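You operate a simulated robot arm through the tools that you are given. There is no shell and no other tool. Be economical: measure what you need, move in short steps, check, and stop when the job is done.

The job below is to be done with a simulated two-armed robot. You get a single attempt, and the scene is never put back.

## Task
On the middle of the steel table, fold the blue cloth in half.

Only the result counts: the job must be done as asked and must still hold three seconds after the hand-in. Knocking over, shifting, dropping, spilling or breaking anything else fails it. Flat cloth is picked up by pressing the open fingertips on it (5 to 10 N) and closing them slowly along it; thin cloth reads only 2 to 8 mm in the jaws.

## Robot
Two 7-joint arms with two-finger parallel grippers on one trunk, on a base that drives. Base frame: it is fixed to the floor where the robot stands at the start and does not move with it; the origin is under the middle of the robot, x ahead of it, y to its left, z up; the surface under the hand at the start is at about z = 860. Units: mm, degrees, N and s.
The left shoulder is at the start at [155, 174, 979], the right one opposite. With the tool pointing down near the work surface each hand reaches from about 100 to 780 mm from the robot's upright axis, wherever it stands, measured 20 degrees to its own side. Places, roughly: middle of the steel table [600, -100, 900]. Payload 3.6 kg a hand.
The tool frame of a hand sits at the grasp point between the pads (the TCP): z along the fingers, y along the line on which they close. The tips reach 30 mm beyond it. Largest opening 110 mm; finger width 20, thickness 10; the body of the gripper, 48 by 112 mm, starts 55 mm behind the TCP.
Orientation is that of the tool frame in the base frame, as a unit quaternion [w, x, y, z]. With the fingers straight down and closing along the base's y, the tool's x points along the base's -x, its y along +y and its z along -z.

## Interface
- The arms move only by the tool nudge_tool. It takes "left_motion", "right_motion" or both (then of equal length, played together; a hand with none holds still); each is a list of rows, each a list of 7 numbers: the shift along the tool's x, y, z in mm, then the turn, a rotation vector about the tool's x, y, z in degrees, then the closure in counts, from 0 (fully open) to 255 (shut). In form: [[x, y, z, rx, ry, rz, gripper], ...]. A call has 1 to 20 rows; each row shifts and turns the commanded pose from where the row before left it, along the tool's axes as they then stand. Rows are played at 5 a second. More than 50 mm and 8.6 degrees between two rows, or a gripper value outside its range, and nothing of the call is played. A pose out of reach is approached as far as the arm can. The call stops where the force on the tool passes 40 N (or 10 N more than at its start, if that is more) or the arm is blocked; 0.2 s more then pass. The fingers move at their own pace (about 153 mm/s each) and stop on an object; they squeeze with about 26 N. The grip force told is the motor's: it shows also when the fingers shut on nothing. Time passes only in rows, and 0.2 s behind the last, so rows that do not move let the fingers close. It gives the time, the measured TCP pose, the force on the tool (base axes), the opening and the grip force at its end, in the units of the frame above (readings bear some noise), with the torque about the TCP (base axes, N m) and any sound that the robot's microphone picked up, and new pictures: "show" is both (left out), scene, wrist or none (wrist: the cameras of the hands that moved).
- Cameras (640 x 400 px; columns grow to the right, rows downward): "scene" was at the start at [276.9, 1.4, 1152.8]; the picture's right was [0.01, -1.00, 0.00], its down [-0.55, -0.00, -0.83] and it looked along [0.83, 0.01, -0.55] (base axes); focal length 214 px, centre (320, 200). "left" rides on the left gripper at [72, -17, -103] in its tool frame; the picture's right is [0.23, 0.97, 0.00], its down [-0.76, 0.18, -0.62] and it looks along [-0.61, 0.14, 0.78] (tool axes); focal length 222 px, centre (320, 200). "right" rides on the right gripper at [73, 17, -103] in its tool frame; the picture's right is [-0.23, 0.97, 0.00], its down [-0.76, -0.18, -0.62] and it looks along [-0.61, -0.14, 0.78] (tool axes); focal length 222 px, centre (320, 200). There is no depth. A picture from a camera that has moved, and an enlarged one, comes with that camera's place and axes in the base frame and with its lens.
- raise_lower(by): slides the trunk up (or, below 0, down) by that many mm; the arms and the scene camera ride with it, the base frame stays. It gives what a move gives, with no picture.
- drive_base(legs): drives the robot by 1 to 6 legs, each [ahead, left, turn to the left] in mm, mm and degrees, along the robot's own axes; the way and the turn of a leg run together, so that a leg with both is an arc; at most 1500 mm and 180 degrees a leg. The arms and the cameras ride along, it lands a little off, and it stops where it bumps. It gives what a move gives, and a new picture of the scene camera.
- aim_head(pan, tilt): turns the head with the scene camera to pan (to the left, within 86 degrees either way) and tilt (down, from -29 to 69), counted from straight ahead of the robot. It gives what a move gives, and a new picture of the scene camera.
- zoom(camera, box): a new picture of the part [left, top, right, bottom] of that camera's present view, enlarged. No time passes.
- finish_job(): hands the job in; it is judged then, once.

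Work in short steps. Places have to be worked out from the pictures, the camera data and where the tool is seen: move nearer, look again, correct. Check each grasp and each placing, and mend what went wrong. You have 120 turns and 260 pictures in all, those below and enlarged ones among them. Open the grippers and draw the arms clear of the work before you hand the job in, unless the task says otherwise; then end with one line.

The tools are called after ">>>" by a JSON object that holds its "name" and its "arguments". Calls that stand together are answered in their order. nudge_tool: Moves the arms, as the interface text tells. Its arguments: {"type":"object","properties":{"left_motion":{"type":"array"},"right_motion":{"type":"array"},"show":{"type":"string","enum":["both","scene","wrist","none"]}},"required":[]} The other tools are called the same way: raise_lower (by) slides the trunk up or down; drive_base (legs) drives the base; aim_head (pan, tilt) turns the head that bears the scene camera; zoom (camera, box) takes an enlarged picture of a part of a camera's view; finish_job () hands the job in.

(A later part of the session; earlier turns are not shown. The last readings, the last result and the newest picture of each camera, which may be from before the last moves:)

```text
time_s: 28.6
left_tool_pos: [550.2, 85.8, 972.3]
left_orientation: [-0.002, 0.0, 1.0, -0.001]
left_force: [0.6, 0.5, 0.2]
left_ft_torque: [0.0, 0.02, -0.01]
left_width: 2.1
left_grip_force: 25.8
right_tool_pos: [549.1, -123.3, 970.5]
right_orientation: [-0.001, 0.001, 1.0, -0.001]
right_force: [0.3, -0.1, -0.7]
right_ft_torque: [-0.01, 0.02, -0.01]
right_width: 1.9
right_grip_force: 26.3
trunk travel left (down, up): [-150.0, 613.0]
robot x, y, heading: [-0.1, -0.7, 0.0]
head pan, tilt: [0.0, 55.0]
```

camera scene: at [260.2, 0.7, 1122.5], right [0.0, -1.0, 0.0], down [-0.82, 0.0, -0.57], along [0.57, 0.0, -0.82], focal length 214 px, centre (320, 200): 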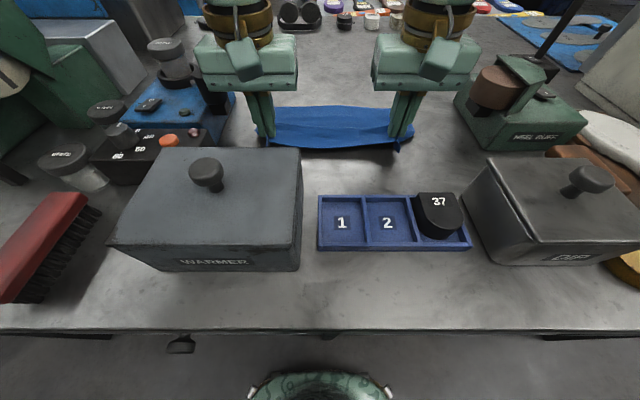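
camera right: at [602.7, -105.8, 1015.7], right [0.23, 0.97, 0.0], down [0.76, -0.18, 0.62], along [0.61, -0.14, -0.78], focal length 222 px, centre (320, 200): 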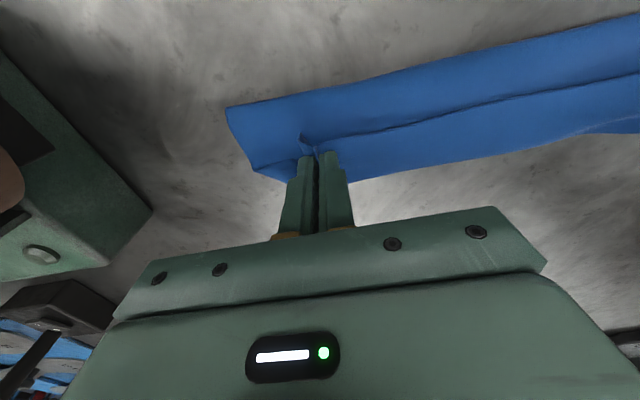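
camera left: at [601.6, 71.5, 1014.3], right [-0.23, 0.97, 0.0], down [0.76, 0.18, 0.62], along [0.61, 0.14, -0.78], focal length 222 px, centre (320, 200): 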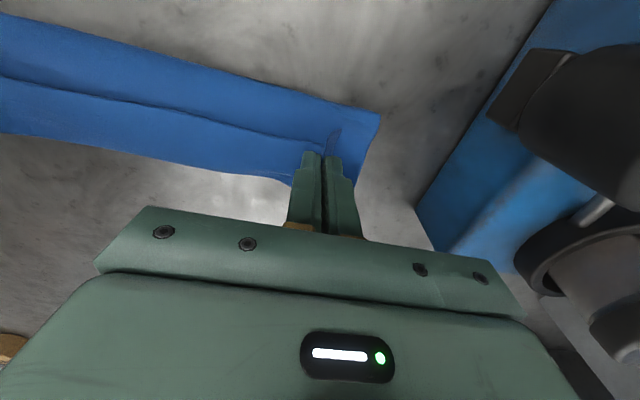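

Raising the trunk works. I'll lower the hands by the same amount and raise the trunk again.

>>> {"name": "nudge_tool", "arguments": {"left_motion": [[3, 0, 14, 0, 0, 0, 255], [3, 0, 14, 0, 0, 0, 255], [3, 0, 14, 0, 0, 0, 255], [3, 0, 14, 0, 0, 0, 255], [0, 0, 0, 0, 0, 0, 255]], "right_motion": [[3, 0, 14, 0, 0, 0, 255], [3, 0, 14, 0, 0, 0, 255], [3, 0, 14, 0, 0, 0, 255], [3, 0, 14, 0, 0, 0, 255], [0, 0, 0, 0, 0, 0, 255]], "show": "none"}}

>>> {"name": "raise_lower", "arguments": {"by": 60}}

>>> {"name": "nudge_tool", "arguments": {"left_motion": [[0, 0, 15, 0, 0, 0, 255], [0, 0, 15, 0, 0, 0, 255], [0, 0, 15, 0, 0, 0, 255], [0, 0, 14, 0, 0, 0, 255], [0, 0, 0, 0, 0, 0, 255]], "right_motion": [[0, 0, 15, 0, 0, 0, 255], [0, 0, 15, 0, 0, 0, 255], [0, 0, 15, 0, 0, 0, 255], [0, 0, 14, 0, 0, 0, 255], [0, 0, 0, 0, 0, 0, 255]], "show": "none"}}

>>> {"name": "raise_lower", "arguments": {"by": 60}}

>>> {"name": "nudge_tool", "arguments": {"left_motion": [[0, 0, 15, 0, 0, 0, 255], [0, 0, 15, 0, 0, 0, 255], [0, 0, 15, 0, 0, 0, 255], [0, 0, 14, 0, 0, 0, 255], [0, 0, 0, 0, 0, 0, 255]], "right_motion": [[0, 0, 15, 0, 0, 0, 255], [0, 0, 15, 0, 0, 0, 255], [0, 0, 15, 0, 0, 0, 255], [0, 0, 14, 0, 0, 0, 255], [0, 0, 0, 0, 0, 0, 255]], "show": "scene"}}

```text
time_s: 29.8
left_tool_pos: [536.7, 88.3, 916.8]
left_orientation: [-0.001, -0.001, 1.0, -0.001]
left_force: [-0.2, 0.5, -0.5]
left_ft_torque: [0.01, 0.01, -0.03]
left_width: 2.4
left_grip_force: 25.9
right_tool_pos: [535.3, -121.4, 916.1]
right_orientation: [0.001, 0.001, 1.0, 0.0]
right_force: [0.5, 0.9, 0.1]
right_ft_torque: [-0.04, -0.01, -0.02]
right_width: 2.1
right_grip_force: 26.3
trunk travel left (down, up): [-150.0, 613.0]
robot x, y, heading: [1.9, -1.6, -0.0]
head pan, tilt: [0.0, 55.0]
```

```text
time_s: 30.8
left_tool_pos: [537.7, 86.6, 974.7]
left_orientation: [-0.001, -0.001, 1.0, -0.001]
left_force: [0.7, -0.3, 0.7]
left_ft_torque: [0.01, 0.02, 0.0]
left_width: 1.9
left_grip_force: 25.5
right_tool_pos: [536.1, -122.7, 974.6]
right_orientation: [-0.001, 0.002, 1.0, 0.0]
right_force: [0.9, 0.3, -1.3]
right_ft_torque: [-0.02, 0.02, 0.01]
right_width: 2.2
right_grip_force: 25.9
trunk travel left (down, up): [-210.0, 553.0]
robot x, y, heading: [-0.4, 0.3, -0.2]
head pan, tilt: [0.0, 55.0]
```

```text
time_s: 32.0
left_tool_pos: [536.9, 86.8, 918.3]
left_orientation: [-0.001, -0.001, 1.0, -0.001]
left_force: [-0.2, -0.8, 0.2]
left_ft_torque: [0.0, 0.02, 0.03]
left_width: 2.5
left_grip_force: 25.3
right_tool_pos: [536.4, -123.5, 917.2]
right_orientation: [0.0, 0.0, 1.0, 0.001]
right_force: [0.8, -0.6, -0.2]
right_ft_torque: [0.03, -0.05, 0.01]
right_width: 2.1
right_grip_force: 25.9
trunk travel left (down, up): [-210.0, 553.0]
robot x, y, heading: [1.9, -1.8, 0.0]
head pan, tilt: [0.0, 55.0]
```

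```text
time_s: 33.0
left_tool_pos: [536.5, 86.0, 976.5]
left_orientation: [-0.002, 0.0, 1.0, -0.001]
left_force: [0.5, 0.7, -0.7]
left_ft_torque: [0.0, 0.0, 0.0]
left_width: 2.3
left_grip_force: 25.9
right_tool_pos: [536.5, -122.7, 975.8]
right_orientation: [-0.001, 0.001, 1.0, 0.0]
right_force: [0.2, -0.2, 0.6]
right_ft_torque: [-0.01, 0.04, -0.01]
right_width: 2.2
right_grip_force: 25.8
trunk travel left (down, up): [-270.0, 493.0]
robot x, y, heading: [-0.3, -0.0, 0.1]
head pan, tilt: [0.0, 55.0]
```

```text
time_s: 34.2
left_tool_pos: [535.6, 86.4, 919.7]
left_orientation: [0.0, -0.001, 1.0, -0.001]
left_force: [0.2, 0.0, 0.7]
left_ft_torque: [-0.02, -0.03, 0.01]
left_width: 2.0
left_grip_force: 26.0
right_tool_pos: [535.8, -124.1, 915.5]
right_orientation: [0.0, 0.001, 1.0, 0.0]
right_force: [0.0, -0.2, 0.2]
right_ft_torque: [-0.04, -0.02, -0.01]
right_width: 2.1
right_grip_force: 25.8
trunk travel left (down, up): [-270.0, 493.0]
robot x, y, heading: [1.7, -0.0, -0.1]
head pan, tilt: [0.0, 55.0]
camera scene: at [166.4, 0.7, 1301.2], right [0.0, -1.0, 0.0], down [-0.82, 0.0, -0.57], along [0.57, 0.0, -0.82], focal length 214 px, centre (320, 200)
```

scene: 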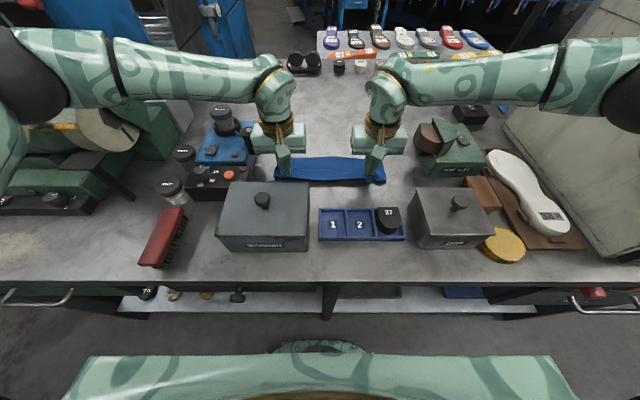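

The trunk is 170 mm up, grips intact. I'll test the tilt here with two 8° rows.

>>> {"name": "nudge_tool", "arguments": {"left_motion": [[-4.2, 0, -4, 0, 8, 0, 255], [-4.2, 0, -4, 0, 8, 0, 255], [0, 0, 0, 0, 0, 0, 255]], "right_motion": [[-4.2, 0, -4, 0, 8, 0, 255], [-4.2, 0, -4, 0, 8, 0, 255], [0, 0, 0, 0, 0, 0, 255]], "show": "none"}}

```text
time_s: 35.0
left_tool_pos: [544.8, 86.2, 927.0]
left_orientation: [-0.141, 0.0, 0.99, 0.0]
left_force: [-0.3, -0.2, -0.1]
left_ft_torque: [-0.02, -0.01, -0.03]
left_width: 2.2
left_grip_force: 26.2
right_tool_pos: [543.8, -123.8, 923.1]
right_orientation: [-0.139, 0.001, 0.99, 0.001]
right_force: [-0.5, 0.9, 0.1]
right_ft_torque: [0.0, -0.03, 0.01]
right_width: 2.1
right_grip_force: 25.2
trunk travel left (down, up): [-270.0, 493.0]
robot x, y, heading: [2.5, -0.1, 0.0]
head pan, tilt: [0.0, 55.0]
```

The 16° tilt was reached cleanly. I'll tilt 24° more, rising slightly.

>>> {"name": "nudge_tool", "arguments": {"left_motion": [[-4.2, 0, -4, 0, 8, 0, 255], [-4.2, 0, -4, 0, 8, 0, 255], [-4.2, 0, -4, 0, 8, 0, 255], [0, 0, 0, 0, 0, 0, 255]], "right_motion": [[-4.2, 0, -4, 0, 8, 0, 255], [-4.2, 0, -4, 0, 8, 0, 255], [-4.2, 0, -4, 0, 8, 0, 255], [0, 0, 0, 0, 0, 0, 255]], "show": "scene"}}

```text
time_s: 35.8
left_tool_pos: [490.2, 82.0, 918.9]
left_orientation: [-0.288, -0.005, 0.957, -0.003]
left_force: [10.4, -1.7, -3.0]
left_ft_torque: [-0.04, -0.26, 0.02]
left_width: 2.2
left_grip_force: 25.8
left hand out of reach, approached as far as the arm can: row 1, 2, 3
right_tool_pos: [516.5, -117.7, 919.9]
right_orientation: [-0.231, 0.0, 0.973, 0.0]
right_force: [-0.5, 0.4, 0.3]
right_ft_torque: [0.02, -0.02, 0.01]
right_width: 2.1
right_grip_force: 26.1
right hand out of reach, approached as far as the arm can: row 1, 2, 3
trunk travel left (down, up): [-270.0, 493.0]
robot x, y, heading: [-2.5, -0.4, 0.2]
head pan, tilt: [0.0, 55.0]
stopped in row 4 (left hand): the force on the tool passed its limit at 50 N (the readings are from after the stop); the commanded pose is now the measured one
camera scene: at [167.4, 0.6, 1301.0], right [0.0, -1.0, 0.0], down [-0.82, 0.0, -0.57], along [0.57, 0.0, -0.82], focal length 214 px, centre (320, 200)
```

scene: 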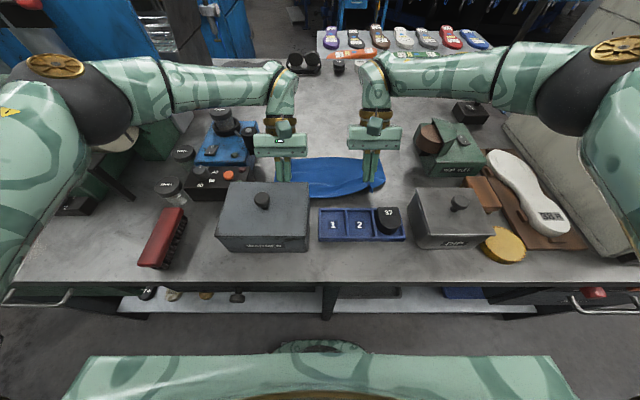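

The left finger touched the warmer's far wall as the arm drifted out of reach. I'll rotate both hands back upright, away from the box, and check it before going on.

>>> {"name": "nudge_tool", "arguments": {"left_motion": [[0, 0, 0, 0, -8.4, 0, 255], [0, 0, 0, 0, -8.4, 0, 255], [0, 0, 0, 0, -8.4, 0, 255], [-5, 0, 0, 0, -8.2, 0, 255], [-15, 0, 0, 0, 0, 0, 255], [-15, 0, -2, 0, 0, 0, 255], [0, 0, 0, 0, 0, 0, 255]], "right_motion": [[0, 0, 0, 0, -8.4, 0, 255], [0, 0, 0, 0, -8.4, 0, 255], [0, 0, 0, 0, -8.4, 0, 255], [-5, 0, 0, 0, -1.5, 0, 255], [-5, 0, 0, 0, 0, 0, 255], [0, 0, -2, 0, 0, 0, 255], [0, 0, 0, 0, 0, 0, 255]]}}

```text
time_s: 37.4
left_tool_pos: [522.9, 82.5, 918.8]
left_orientation: [-0.003, -0.006, 1.0, -0.002]
left_force: [0.5, -0.2, 1.5]
left_ft_torque: [-0.04, -0.02, -0.03]
left_width: 2.1
left_grip_force: 25.9
right_tool_pos: [526.8, -119.0, 923.1]
right_orientation: [0.001, 0.001, 1.0, 0.0]
right_force: [-0.4, -0.1, -0.1]
right_ft_torque: [-0.03, 0.0, 0.03]
right_width: 2.2
right_grip_force: 26.5
trunk travel left (down, up): [-270.0, 493.0]
robot x, y, heading: [1.9, 3.1, -0.1]
head pan, tilt: [0.0, 55.0]
camera scene: at [166.7, 0.5, 1301.1], right [0.0, -1.0, 0.0], down [-0.82, 0.0, -0.57], along [0.57, 0.0, -0.82], focal length 214 px, centre (320, 200)
camera right: at [453.8, -100.5, 1026.0], right [0.23, 0.97, 0.0], down [0.76, -0.18, 0.62], along [0.61, -0.14, -0.78], focal length 222 px, centre (320, 200)
camera left: at [450.2, 65.3, 1022.8], right [-0.24, 0.97, 0.0], down [0.76, 0.19, 0.62], along [0.6, 0.15, -0.79], focal length 222 px, centre (320, 200)
```

scene: 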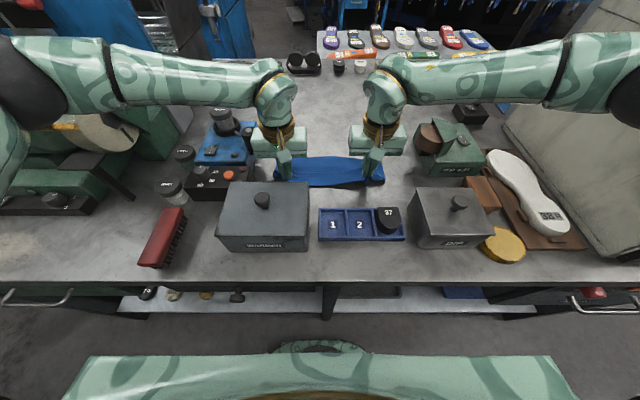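
right: 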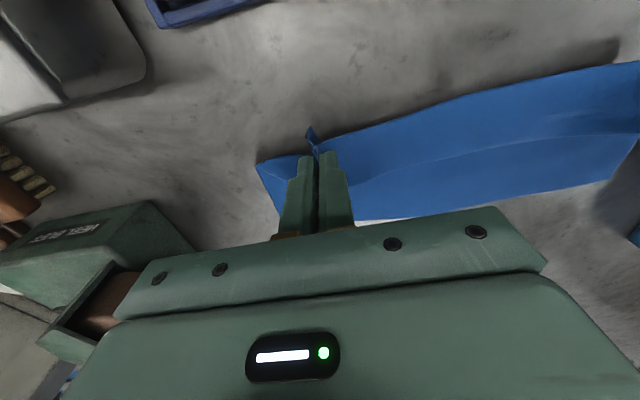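
left: 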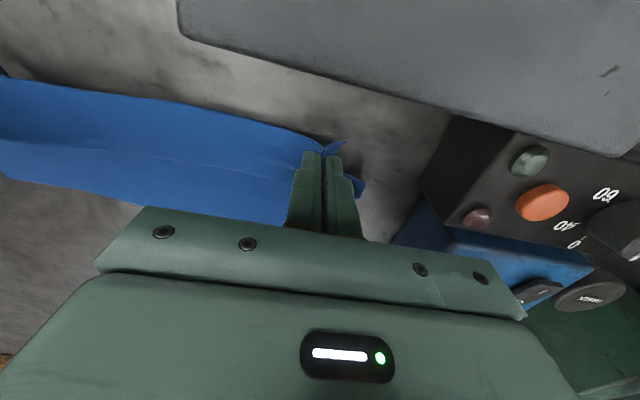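

The warmer looks unmoved to within about 2 mm. The cloth has been dragged towards me, with its far edge near x≈635. I'll zoom in to see how it lies.

>>> {"name": "zoom", "arguments": {"camera": "scene", "box": [240, 120, 420, 220]}}

```text
3.56 times, centred on (330, 170) of scene
camera zoom: at [166.7, 0.5, 1301.1], right [0.0, -1.0, 0.0], down [-0.82, 0.0, -0.57], along [0.57, 0.0, -0.82], focal length 763 px, centre (284, 307)
```

zoom: 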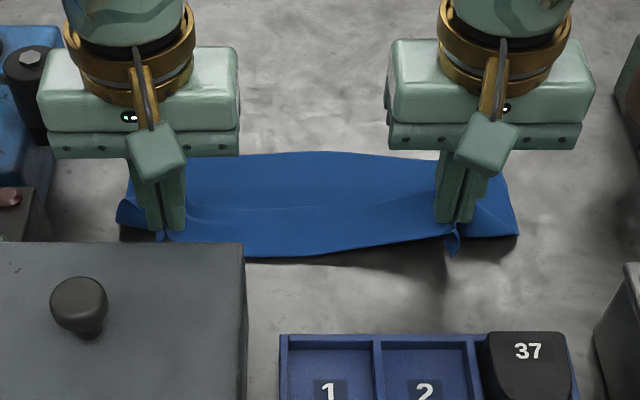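

I have a better plan that avoids the curl. I'll lift the whole cloth off the table so it hangs, touch its free edge down near x≈540, lay the lower half away from me, then bring the held edge back towards me. That way the pinched edge already points the right way. First I'll lift.

>>> {"name": "nudge_tool", "arguments": {"left_motion": [[-3, 1, -15, 0, 0, 0, 255], [-3, 1, -15, 0, 0, 0, 255], [-3, 1, -15, 0, 0, 0, 255], [-3, 0, -15, 0, 0, 0, 255], [-3, 0, -15, 0, 0, 0, 255], [-3, 0, -15, 0, 0, 0, 255], [-3, 0, -15, 0, 0, 0, 255], [-3, 0, -15, 0, 0, 0, 255], [-3, 0, -15, 0, 0, 0, 255], [-3, 0, -15, 0, 0, 0, 255], [-3, 0, -15, 0, 0, 0, 255], [-3, 0, -10, 0, 0, 0, 255], [0, 0, 0, 0, 0, 0, 255], [0, 0, 0, 0, 0, 0, 255], [0, 0, 0, 0, 0, 0, 255]], "right_motion": [[-3, -1, -15, 0, 0, 0, 255], [-3, -1, -15, 0, 0, 0, 255], [-3, -1, -15, 0, 0, 0, 255], [-3, -1, -15, 0, 0, 0, 255], [-3, -1, -14, 0, 0, 0, 255], [-3, 0, -14, 0, 0, 0, 255], [-3, 0, -14, 0, 0, 0, 255], [-3, 0, -14, 0, 0, 0, 255], [-3, 0, -15, 0, 0, 0, 255], [-3, 0, -15, 0, 0, 0, 255], [-3, 0, -15, 0, 0, 0, 255], [-2, 0, -10, 0, 0, 0, 255], [0, 0, 0, 0, 0, 0, 255], [0, 0, 0, 0, 0, 0, 255], [0, 0, 0, 0, 0, 0, 255]]}}

```text
time_s: 40.6
left_tool_pos: [561.3, 85.1, 1093.9]
left_orientation: [-0.003, -0.005, 1.0, -0.002]
left_force: [0.9, 0.9, 1.1]
left_ft_torque: [-0.01, 0.0, 0.01]
left_width: 2.3
left_grip_force: 26.4
right_tool_pos: [560.9, -123.2, 1091.9]
right_orientation: [0.001, 0.0, 1.0, 0.0]
right_force: [0.1, 0.6, -0.3]
right_ft_torque: [0.0, -0.01, 0.01]
right_width: 2.0
right_grip_force: 26.3
trunk travel left (down, up): [-270.0, 493.0]
robot x, y, heading: [2.8, 0.3, -0.0]
head pan, tilt: [0.0, 55.0]
camera scene: at [166.7, 0.6, 1301.1], right [0.0, -1.0, 0.0], down [-0.82, 0.0, -0.57], along [0.57, 0.0, -0.82], focal length 214 px, centre (320, 200)
camera right: at [488.7, -105.4, 1196.2], right [0.23, 0.97, 0.0], down [0.76, -0.18, 0.62], along [0.61, -0.14, -0.78], focal length 222 px, centre (320, 200)
camera left: at [488.4, 68.5, 1197.9], right [-0.24, 0.97, 0.0], down [0.76, 0.19, 0.62], along [0.6, 0.15, -0.79], focal length 222 px, centre (320, 200)
```

scene: 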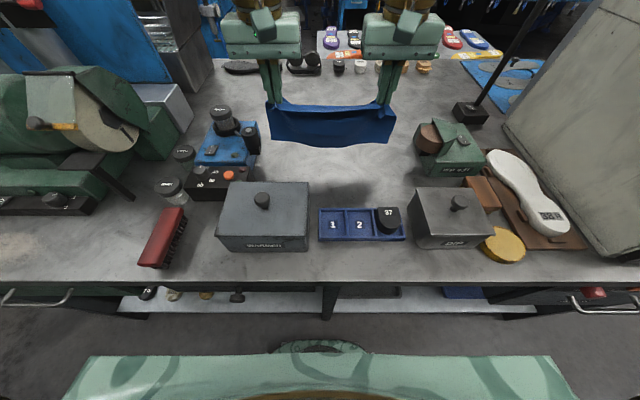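
right: 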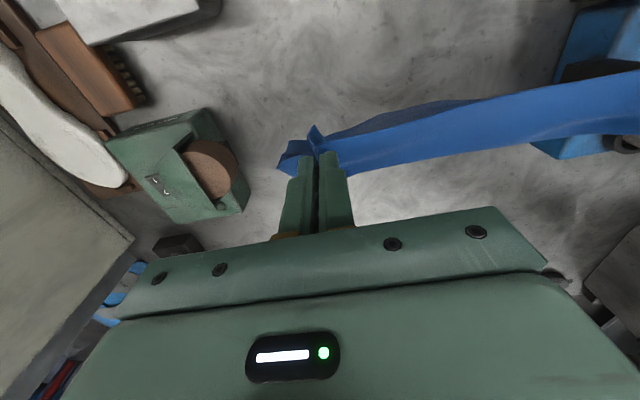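
left: 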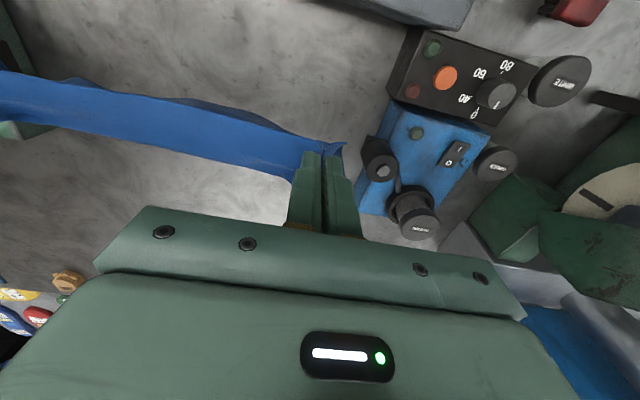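

The cloth hangs free, leaning slightly away from me, with its bottom edge at about x≈630, z≈905. I'll move back 60 mm and lower 35 mm slowly so the bottom edge is about to touch near x≈565.

>>> {"name": "nudge_tool", "arguments": {"left_motion": [[6, 0.5, 0, 0, 0, 0, 255], [6, 0.5, 0, 0, 0, 0, 255], [6, 0, 0, 0, 0, 0, 255], [6, 0, 3, 0, 0, 0, 255], [6, 0, 4, 0, 0, 0, 255], [6, 0, 4, 0, 0, 0, 255], [6, 0, 4, 0, 0, 0, 255], [6, 0, 5, 0, 0, 0, 255], [6, 0, 5, 0, 0, 0, 255], [6, 0, 5, 0, 0, 0, 255], [0, 0, 5, 0, 0, 0, 255], [0, 0, 0, 0, 0, 0, 255], [0, 0, 0, 0, 0, 0, 255], [0, 0, 0, 0, 0, 0, 255]], "right_motion": [[6, -0.5, 0, 0, 0, 0, 255], [6, -0.5, 0, 0, 0, 0, 255], [6, 0, 0, 0, 0, 0, 255], [6, 0, 3, 0, 0, 0, 255], [6, 0, 4, 0, 0, 0, 255], [6, 0, 4, 0, 0, 0, 255], [6, 0, 4, 0, 0, 0, 255], [6, 0, 4, 0, 0, 0, 255], [6, 0, 5, 0, 0, 0, 255], [6, 0, 4, 0, 0, 0, 255], [0, 0, 5, 0, 0, 0, 255], [0, 0, 0, 0, 0, 0, 255], [0, 0, 0, 0, 0, 0, 255], [0, 0, 0, 0, 0, 0, 255]]}}

>>> {"name": "zoom", "arguments": {"camera": "scene", "box": [230, 60, 430, 220]}}

```text
time_s: 43.6
left_tool_pos: [499.5, 87.5, 1059.3]
left_orientation: [-0.003, -0.006, 1.0, -0.002]
left_force: [0.5, 0.2, -0.1]
left_ft_torque: [-0.05, 0.0, -0.03]
left_width: 2.2
left_grip_force: 25.9
right_tool_pos: [500.4, -123.2, 1058.4]
right_orientation: [0.0, 0.002, 1.0, 0.0]
right_force: [-0.1, 0.8, 0.0]
right_ft_torque: [-0.02, 0.03, -0.02]
right_width: 2.0
right_grip_force: 25.8
trunk travel left (down, up): [-270.0, 493.0]
robot x, y, heading: [0.5, -1.5, -0.2]
head pan, tilt: [0.0, 55.0]
camera scene: at [166.5, 0.5, 1301.1], right [0.0, -1.0, 0.0], down [-0.82, 0.0, -0.57], along [0.57, 0.0, -0.82], focal length 214 px, centre (320, 200)
camera right: at [428.1, -105.5, 1163.2], right [0.23, 0.97, 0.0], down [0.76, -0.18, 0.62], along [0.61, -0.14, -0.78], focal length 222 px, centre (320, 200)
camera left: at [427.0, 69.7, 1164.0], right [-0.24, 0.97, 0.0], down [0.76, 0.19, 0.62], along [0.6, 0.15, -0.79], focal length 222 px, centre (320, 200)
```

scene: 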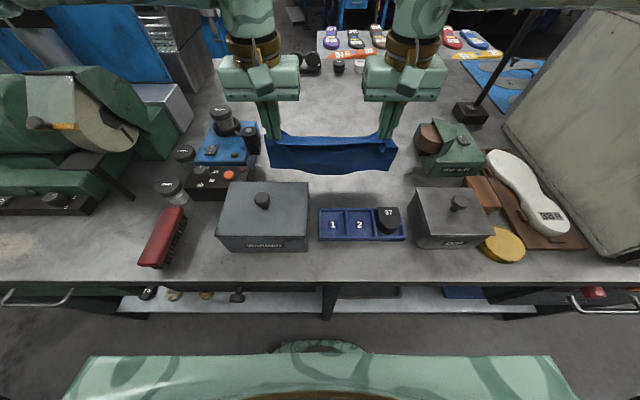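
right: 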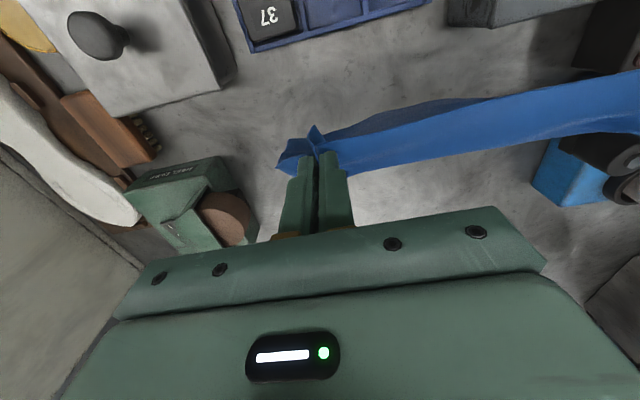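
left: 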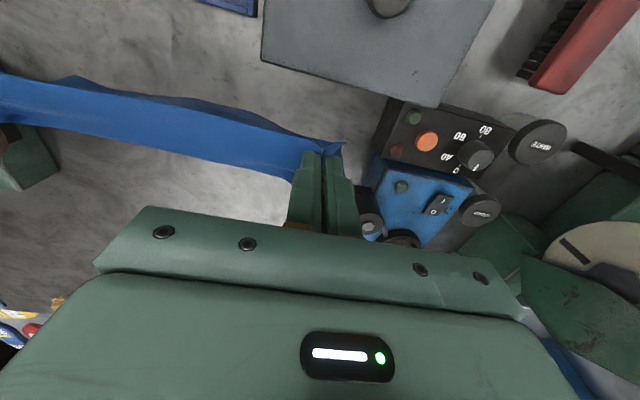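

```text
2.50 times, centred on (330, 140) of scene
camera zoom: at [166.5, 0.5, 1301.1], right [0.0, -1.0, 0.0], down [-0.82, 0.0, -0.57], along [0.57, 0.0, -0.82], focal length 536 px, centre (295, 350)
```

zoom: 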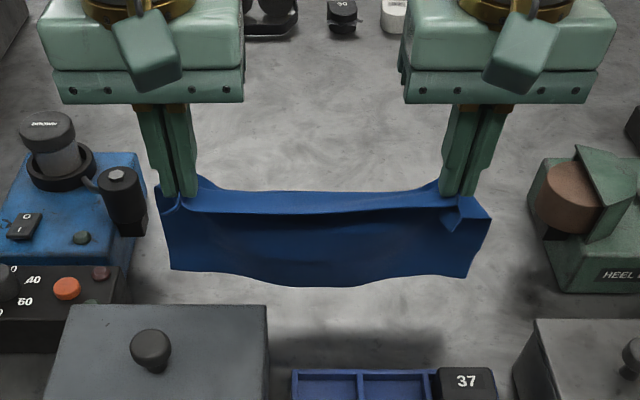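

I can't tell exactly where the bottom edge is. I'll lower another 30 mm and check for contact using the shadow and the shape of the cloth.

>>> {"name": "nudge_tool", "arguments": {"left_motion": [[0, 0, 8, 0, 0, 0, 255], [0, 0, 8, 0, 0, 0, 255], [0, 0, 8, 0, 0, 0, 255], [0, 0, 7, 0, 0, 0, 255], [0, 0, 0, 0, 0, 0, 255], [0, 0, 0, 0, 0, 0, 255]], "right_motion": [[0, 0, 8, 0, 0, 0, 255], [0, 0, 8, 0, 0, 0, 255], [0, 0, 8, 0, 0, 0, 255], [0, 0, 6, 0, 0, 0, 255], [0, 0, 0, 0, 0, 0, 255], [0, 0, 0, 0, 0, 0, 255]], "show": "none"}}

>>> {"name": "zoom", "arguments": {"camera": "scene", "box": [230, 100, 430, 225]}}

```text
time_s: 45.0
left_tool_pos: [500.2, 87.1, 1028.1]
left_orientation: [-0.002, -0.005, 1.0, -0.002]
left_force: [0.6, -0.7, -0.3]
left_ft_torque: [0.0, 0.01, 0.0]
left_width: 2.3
left_grip_force: 25.5
right_tool_pos: [499.9, -125.1, 1029.8]
right_orientation: [0.001, 0.0, 1.0, 0.0]
right_force: [0.6, 0.1, -0.1]
right_ft_torque: [0.0, 0.01, -0.01]
right_width: 2.2
right_grip_force: 26.3
trunk travel left (down, up): [-270.0, 493.0]
robot x, y, heading: [-2.7, 1.2, -0.1]
head pan, tilt: [0.0, 55.0]
```

```text
3.20 times, centred on (330, 162) of scene
camera zoom: at [166.6, 0.5, 1301.1], right [0.0, -1.0, 0.0], down [-0.82, 0.0, -0.57], along [0.57, 0.0, -0.82], focal length 686 px, centre (288, 320)
```

zoom: 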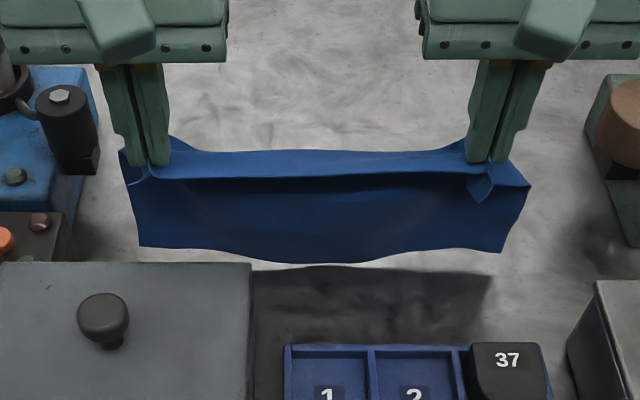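

The bottom edge is at about x≈530, z≈875, nearly touching. I'll shift 15 mm forward and lower to contact, then start moving away from me while lowering so the bottom edge trails behind.

>>> {"name": "nudge_tool", "arguments": {"left_motion": [[-5, 0, 0, 0, 0, 0, 255], [-5, 0, 0, 0, 0, 0, 255], [-5, 0, 4, 0, 0, 0, 255], [0, 0, 8, 0, 0, 0, 255], [0, 0, 8, 0, 0, 0, 255], [0, 0, 6, 0, 0, 0, 255], [-3, 0, 4, 0, 0, 0, 255], [-6, 0, 4, 0, 0, 0, 255], [-8, 0, 4, 0, 0, 0, 255], [-8, 0, 4, 0, 0, 0, 255], [-8, 0, 4, 0, 0, 0, 255], [0, 0, 0, 0, 0, 0, 255]], "right_motion": [[-5, 0, 0, 0, 0, 0, 255], [-5, 0, 0, 0, 0, 0, 255], [-5, 0, 4, 0, 0, 0, 255], [0, 0, 9, 0, 0, 0, 255], [0, 0, 8, 0, 0, 0, 255], [0, 0, 6, 0, 0, 0, 255], [-3, 0, 4, 0, 0, 0, 255], [-6, 0, 4, 0, 0, 0, 255], [-8, 0, 4, 0, 0, 0, 255], [-8, 0, 4, 0, 0, 0, 255], [-8, 0, 4, 0, 0, 0, 255], [0, 0, 0, 0, 0, 0, 255]], "show": "none"}}

>>> {"name": "zoom", "arguments": {"camera": "scene", "box": [230, 100, 430, 225]}}

```text
time_s: 47.6
left_tool_pos: [547.3, 87.9, 982.9]
left_orientation: [-0.002, -0.004, 1.0, -0.001]
left_force: [-0.4, -0.7, -0.7]
left_ft_torque: [-0.02, 0.0, 0.01]
left_width: 2.5
left_grip_force: 26.0
right_tool_pos: [548.3, -122.7, 983.8]
right_orientation: [0.001, 0.001, 1.0, 0.0]
right_force: [0.3, 1.2, -0.4]
right_ft_torque: [-0.01, 0.0, -0.03]
right_width: 1.9
right_grip_force: 25.8
trunk travel left (down, up): [-270.0, 493.0]
robot x, y, heading: [-2.5, 0.6, -0.1]
head pan, tilt: [0.0, 55.0]
```

```text
3.20 times, centred on (330, 162) of scene
camera zoom: at [166.4, 0.5, 1301.2], right [0.0, -1.0, 0.0], down [-0.82, 0.0, -0.57], along [0.57, 0.0, -0.82], focal length 686 px, centre (288, 320)
```

zoom: 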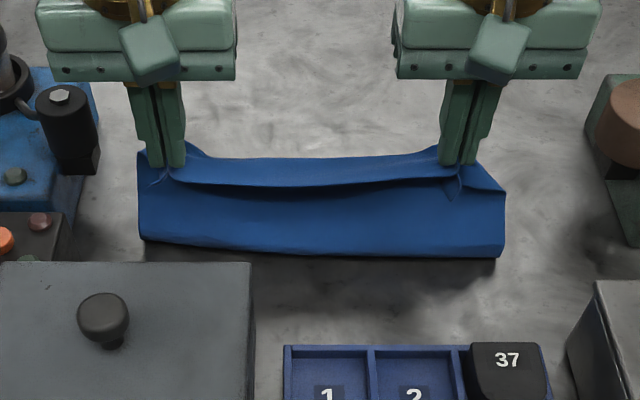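

The bottom is touching at x≈545, but some of the free edge may be tucked forward underneath. I'll lift again until it hangs, then touch lightly and move further away before lowering, so the edge trails.

>>> {"name": "nudge_tool", "arguments": {"left_motion": [[5, 0, -15, 0, 0, 0, 255], [10, 0, -15, 0, 0, 0, 255], [10, 0, -15, 0, 0, 0, 255], [10, 0, -8, 0, 0, 0, 255], [8, 0, 0, 0, 0, 0, 255], [0, 0, 0, 0, 0, 0, 255], [0, 0, 0, 0, 0, 0, 255]], "right_motion": [[5, 0, -15, 0, 0, 0, 255], [10, 0, -15, 0, 0, 0, 255], [10, 0, -15, 0, 0, 0, 255], [10, 0, -8, 0, 0, 0, 255], [8, 0, 0, 0, 0, 0, 255], [0, 0, 0, 0, 0, 0, 255], [0, 0, 0, 0, 0, 0, 255]], "show": "none"}}

>>> {"name": "zoom", "arguments": {"camera": "scene", "box": [230, 100, 430, 225]}}

```text
time_s: 49.2
left_tool_pos: [505.4, 88.0, 1036.1]
left_orientation: [-0.002, -0.005, 1.0, -0.002]
left_force: [0.2, 0.5, -0.5]
left_ft_torque: [-0.01, -0.01, 0.02]
left_width: 2.2
left_grip_force: 26.0
right_tool_pos: [505.3, -123.1, 1036.6]
right_orientation: [0.001, 0.001, 1.0, 0.001]
right_force: [-0.1, -1.2, -0.3]
right_ft_torque: [-0.01, 0.01, 0.04]
right_width: 2.0
right_grip_force: 25.5
trunk travel left (down, up): [-270.0, 493.0]
robot x, y, heading: [2.0, -2.4, 0.1]
head pan, tilt: [0.0, 55.0]
```

```text
3.20 times, centred on (330, 162) of scene
camera zoom: at [166.5, 0.5, 1301.1], right [0.0, -1.0, 0.0], down [-0.82, 0.0, -0.57], along [0.57, 0.0, -0.82], focal length 686 px, centre (288, 320)
```

zoom: 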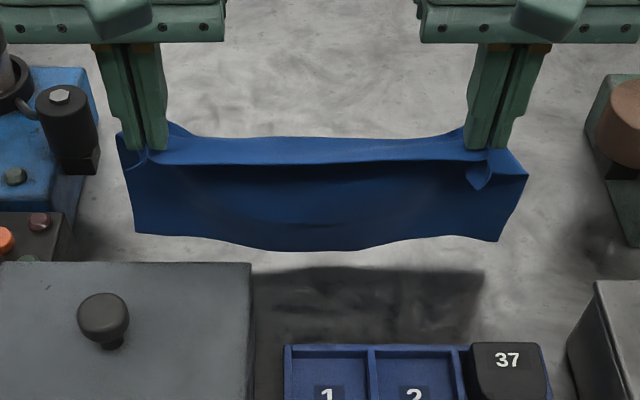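

It hangs cleanly again. I'll lower 20 mm until it just touches, then move away from me briskly while lowering, so friction and inertia make the bottom edge trail.

>>> {"name": "nudge_tool", "arguments": {"left_motion": [[0, 0, 6, 0, 0, 0, 255], [0, 0, 6, 0, 0, 0, 255], [0, 0, 6, 0, 0, 0, 255], [0, 0, 3, 0, 0, 0, 255], [0, 0, 0, 0, 0, 0, 255], [-40, 0, 10, 0, 0, 0, 255], [-40, 0, 18, 0, 0, 0, 255], [-30, 0, 24, 0, 0, 0, 255], [0, 0, 0, 0, 0, 0, 255]], "right_motion": [[0, 0, 6, 0, 0, 0, 255], [0, 0, 6, 0, 0, 0, 255], [0, 0, 6, 0, 0, 0, 255], [0, 0, 3, 0, 0, 0, 255], [0, 0, 0, 0, 0, 0, 255], [-40, 0, 10, 0, 0, 0, 255], [-40, 0, 18, 0, 0, 0, 255], [-30, 0, 24, 0, 0, 0, 255], [0, 0, 0, 0, 0, 0, 255]]}}

>>> {"name": "zoom", "arguments": {"camera": "scene", "box": [230, 100, 430, 225]}}

```text
time_s: 51.2
left_tool_pos: [613.8, 85.1, 964.7]
left_orientation: [-0.003, -0.005, 1.0, -0.002]
left_force: [0.0, 0.4, -0.1]
left_ft_torque: [0.0, -0.02, 0.01]
left_width: 2.0
left_grip_force: 25.8
right_tool_pos: [616.4, -122.0, 964.4]
right_orientation: [0.0, 0.0, 1.0, -0.001]
right_force: [-0.6, 0.1, -0.1]
right_ft_torque: [-0.01, -0.03, 0.0]
right_width: 2.3
right_grip_force: 26.1
trunk travel left (down, up): [-270.0, 493.0]
robot x, y, heading: [-1.1, -2.4, -0.1]
head pan, tilt: [0.0, 55.0]
camera scene: at [165.5, 0.7, 1301.4], right [0.0, -1.0, 0.0], down [-0.82, 0.0, -0.57], along [0.57, 0.0, -0.82], focal length 214 px, centre (320, 200)
camera right: at [544.8, -105.5, 1068.7], right [0.23, 0.97, 0.0], down [0.76, -0.18, 0.62], along [0.61, -0.14, -0.78], focal length 222 px, centre (320, 200)
camera left: at [541.9, 68.8, 1068.7], right [-0.24, 0.97, 0.0], down [0.76, 0.19, 0.62], along [0.6, 0.15, -0.79], focal length 222 px, centre (320, 200)
```

scene: 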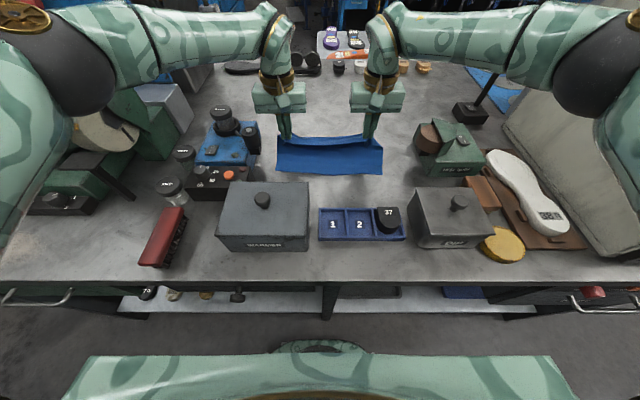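
right: 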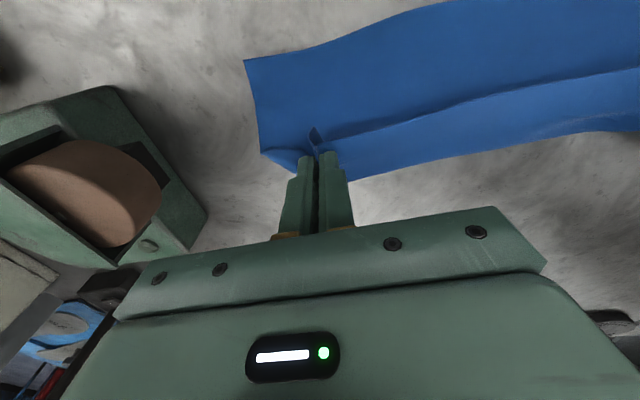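
left: 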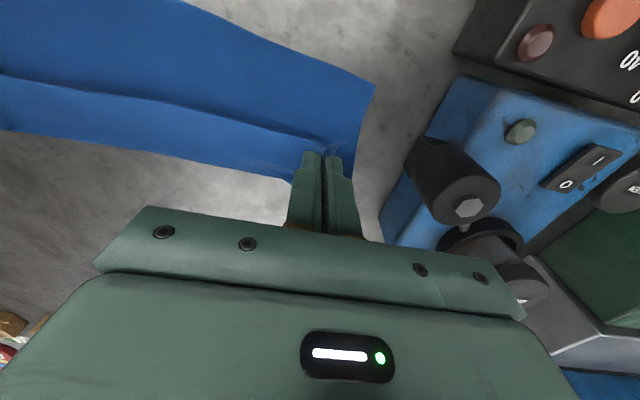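

```text
3.20 times, centred on (330, 162) of scene
camera zoom: at [165.5, 0.7, 1301.4], right [0.0, -1.0, 0.0], down [-0.82, 0.0, -0.57], along [0.57, 0.0, -0.82], focal length 686 px, centre (288, 320)
```

zoom: 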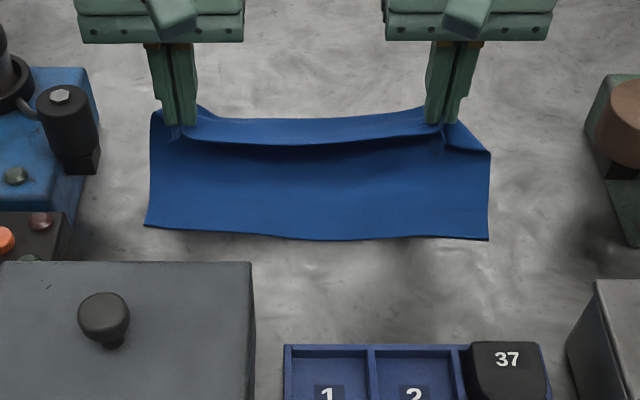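

It worked: the free edge now lies on the table near me, at x≈555–570, with the sheet rising to the hands. I'll move slightly further away while lowering, then bring the held edge back towards me and down.

>>> {"name": "nudge_tool", "arguments": {"left_motion": [[-8, 0, 6, 0, 0, 0, 255], [-6, 0, 7, 0, 0, 0, 255], [-3, 0, 7, 0, 0, 0, 255], [0, 0, 6, 0, 0, 0, 255], [5, 0, 4, 0, 0, 0, 255], [7, 0, 4, 0, 0, 0, 255], [8, 0, 4, 0, 0, 0, 255], [0, 0, 0, 0, 0, 0, 255]], "right_motion": [[-6, 0, 6, 0, 0, 0, 255], [-5, 0, 7, 0, 0, 0, 255], [-2, 0, 7, 0, 0, 0, 255], [0, 0, 6, 0, 0, 0, 255], [5, 0, 4, 0, 0, 0, 255], [8, 0, 4, 0, 0, 0, 255], [10, 0, 4, 0, 0, 0, 255], [0, 0, 0, 0, 0, 0, 255]]}}

>>> {"name": "zoom", "arguments": {"camera": "scene", "box": [230, 100, 430, 225]}}

```text
time_s: 53.0
left_tool_pos: [609.7, 87.2, 925.5]
left_orientation: [-0.004, -0.005, 1.0, -0.002]
left_force: [0.0, 0.2, -0.2]
left_ft_torque: [-0.01, 0.01, -0.02]
left_width: 2.0
left_grip_force: 26.0
right_tool_pos: [605.6, -124.0, 925.9]
right_orientation: [0.001, 0.001, 1.0, 0.0]
right_force: [0.7, 0.7, 0.5]
right_ft_torque: [-0.01, 0.0, 0.0]
right_width: 2.1
right_grip_force: 25.4
trunk travel left (down, up): [-270.0, 493.0]
robot x, y, heading: [-2.7, -0.8, 0.2]
head pan, tilt: [0.0, 55.0]
camera scene: at [166.8, 0.6, 1301.1], right [0.0, -1.0, 0.0], down [-0.82, 0.0, -0.57], along [0.57, 0.0, -0.82], focal length 214 px, centre (320, 200)
camera right: at [533.8, -106.4, 1029.5], right [0.23, 0.97, 0.0], down [0.76, -0.18, 0.62], along [0.61, -0.14, -0.78], focal length 222 px, centre (320, 200)
camera left: at [538.2, 69.1, 1028.4], right [-0.24, 0.97, 0.0], down [0.76, 0.19, 0.62], along [0.6, 0.15, -0.79], focal length 222 px, centre (320, 200)
```

scene: 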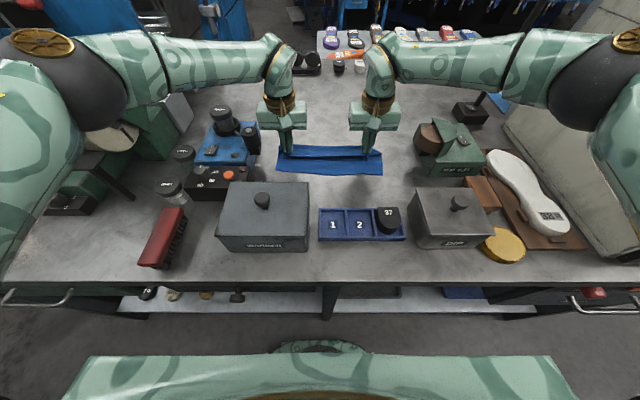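
right: 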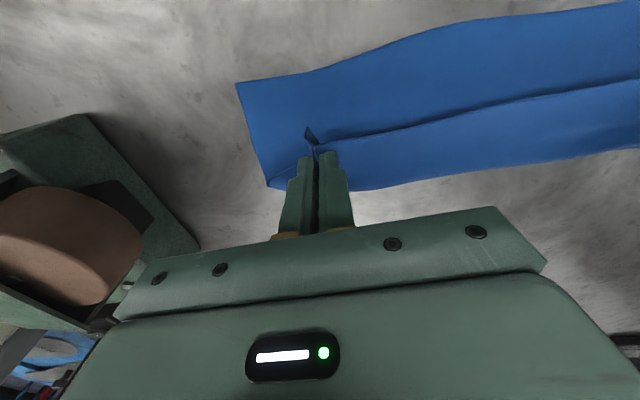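
left: 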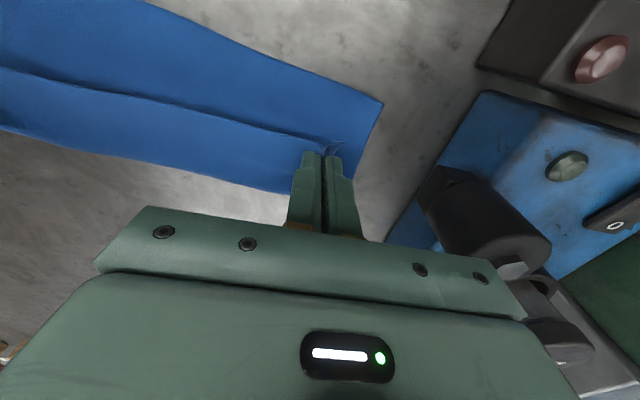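

```text
3.20 times, centred on (330, 162) of scene
camera zoom: at [166.8, 0.6, 1301.1], right [0.0, -1.0, 0.0], down [-0.82, 0.0, -0.57], along [0.57, 0.0, -0.82], focal length 686 px, centre (288, 320)
```

zoom: 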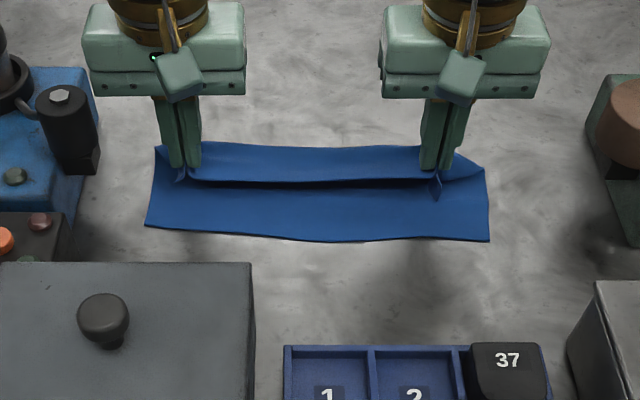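

The shape is good. The bottom edge runs x≈553 (right) to 571 (left). I'll bring the held edge back over it, to x≈579 left and 566 right, and lower to just above the surface.

>>> {"name": "nudge_tool", "arguments": {"left_motion": [[7, -1, 4, 0, 0, 0, 255], [7, -1, 5, 0, 0, 0, 255], [7, -1, 6, 0, 0, 0, 255], [6, 0, 6, 0, 0, 0, 255], [4, 0, 6, 0, 0, 0, 255], [0, 0, 0, 0, 0, 0, 255]], "right_motion": [[9, -1, 4, 0, 0, 0, 255], [9, -1, 5, 0, 0, 0, 255], [9, -1, 6, 0, 0, 0, 255], [7, 0, 6, 0, 0, 0, 255], [5, 0, 6, 0, 0, 0, 255], [0, 0, 0, 0, 0, 0, 255]]}}

>>> {"name": "zoom", "arguments": {"camera": "scene", "box": [230, 100, 430, 225]}}

```text
time_s: 54.4
left_tool_pos: [580.5, 84.3, 898.2]
left_orientation: [-0.003, -0.006, 1.0, -0.002]
left_force: [-0.4, -0.4, -0.5]
left_ft_torque: [0.0, 0.01, 0.01]
left_width: 2.3
left_grip_force: 25.9
right_tool_pos: [567.1, -127.0, 898.8]
right_orientation: [0.001, 0.0, 1.0, 0.0]
right_force: [0.0, -0.5, -0.3]
right_ft_torque: [-0.03, 0.01, -0.01]
right_width: 2.1
right_grip_force: 26.2
trunk travel left (down, up): [-270.0, 493.0]
robot x, y, heading: [1.2, 1.8, 0.3]
head pan, tilt: [0.0, 55.0]
camera scene: at [166.6, 0.6, 1301.1], right [0.0, -1.0, 0.0], down [-0.82, 0.0, -0.57], along [0.57, 0.0, -0.82], focal length 214 px, centre (320, 200)
camera right: at [495.1, -109.5, 1002.8], right [0.23, 0.97, 0.0], down [0.76, -0.18, 0.62], along [0.61, -0.14, -0.78], focal length 222 px, centre (320, 200)
camera left: at [508.1, 66.7, 1001.5], right [-0.24, 0.97, 0.0], down [0.76, 0.19, 0.62], along [0.6, 0.15, -0.79], focal length 222 px, centre (320, 200)
```

scene: 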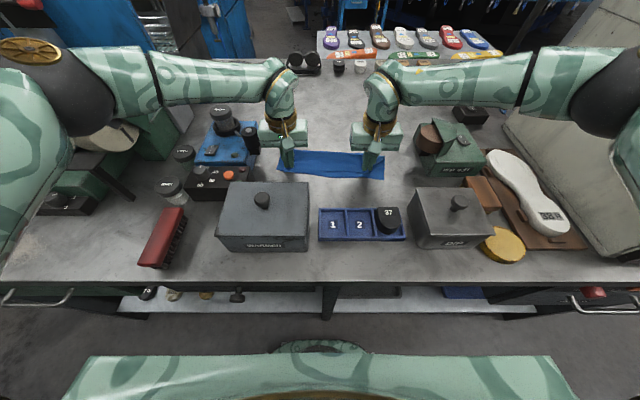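
right: 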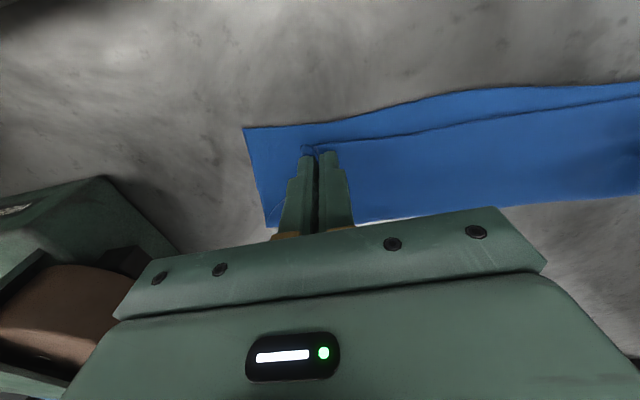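
left: 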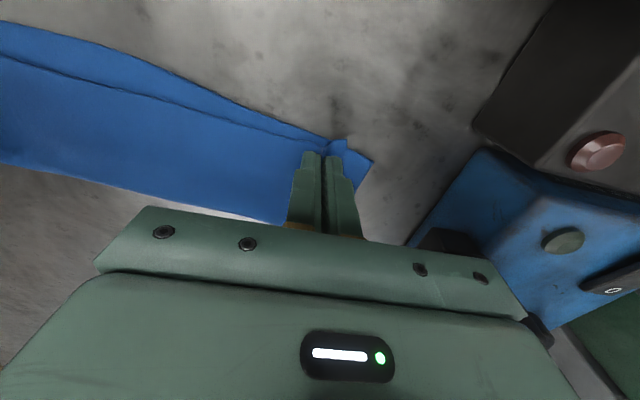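

```text
3.20 times, centred on (330, 162) of scene
camera zoom: at [166.6, 0.6, 1301.1], right [0.0, -1.0, 0.0], down [-0.82, 0.0, -0.57], along [0.57, 0.0, -0.82], focal length 686 px, centre (288, 320)
```

zoom: 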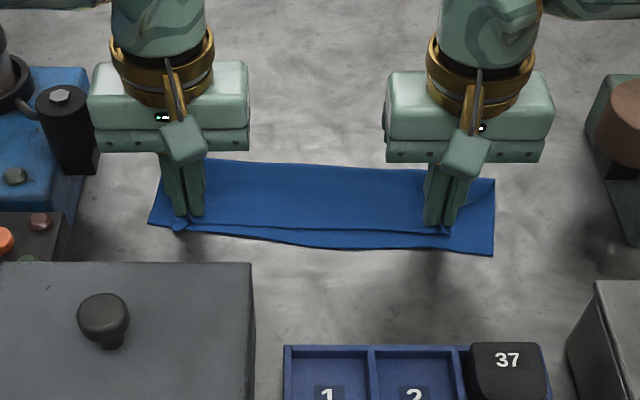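

The fold is nearly done: the left edges are aligned, while the right top edge lags by about 18 mm. I'll pull the right hand a further 10 mm towards me and lower both gently to the surface.

>>> {"name": "nudge_tool", "arguments": {"left_motion": [[1, 0, 1, 0, 0, 0, 255], [1, 0, 1, 0, 0, 0, 255], [0, 0, 1, 0, 0, 0, 255], [0, 0, 1.5, 0, 0, 0, 255], [0, 0, 0, 0, 0, 0, 255]], "right_motion": [[4, 0, 1, 0, 0, 0, 255], [4, 0, 1, 0, 0, 0, 255], [3, 0, 1, 0, 0, 0, 255], [1, 0, 1.5, 0, 0, 0, 255], [0, 0, 0, 0, 0, 0, 255]]}}

```text
time_s: 55.6
left_tool_pos: [578.6, 83.7, 894.4]
left_orientation: [-0.003, -0.006, 1.0, -0.002]
left_force: [0.2, 0.3, 1.5]
left_ft_torque: [-0.02, 0.03, 0.0]
left_width: 2.2
left_grip_force: 25.9
right_tool_pos: [555.3, -126.7, 894.8]
right_orientation: [0.002, -0.001, 1.0, 0.0]
right_force: [0.2, -0.2, 0.4]
right_ft_torque: [-0.01, -0.01, 0.01]
right_width: 2.2
right_grip_force: 26.0
trunk travel left (down, up): [-270.0, 493.0]
robot x, y, heading: [-2.4, 3.8, 0.2]
head pan, tilt: [0.0, 55.0]
camera scene: at [166.6, 0.6, 1301.1], right [0.0, -1.0, 0.0], down [-0.82, 0.0, -0.57], along [0.57, 0.0, -0.82], focal length 214 px, centre (320, 200)
camera right: at [483.3, -108.5, 998.0], right [0.23, 0.97, 0.0], down [0.76, -0.18, 0.62], along [0.61, -0.14, -0.78], focal length 222 px, centre (320, 200)
camera left: at [505.5, 67.0, 997.8], right [-0.24, 0.97, 0.0], down [0.76, 0.19, 0.62], along [0.6, 0.15, -0.79], focal length 222 px, centre (320, 200)
```

scene: 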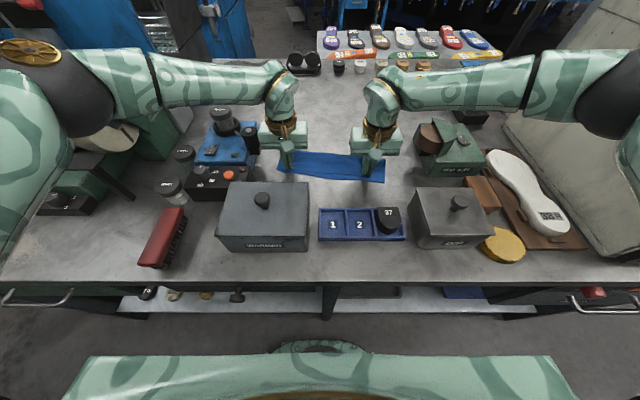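
right: 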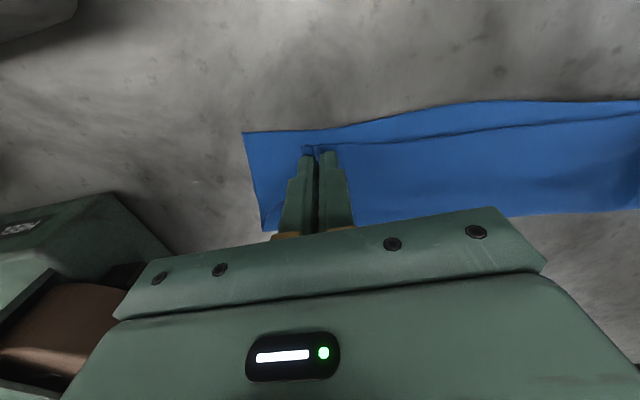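
left: 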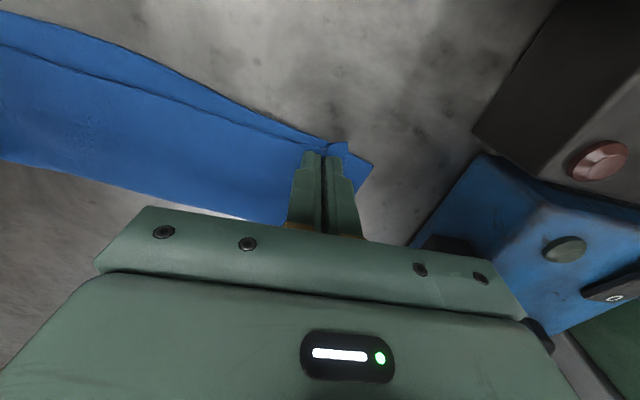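

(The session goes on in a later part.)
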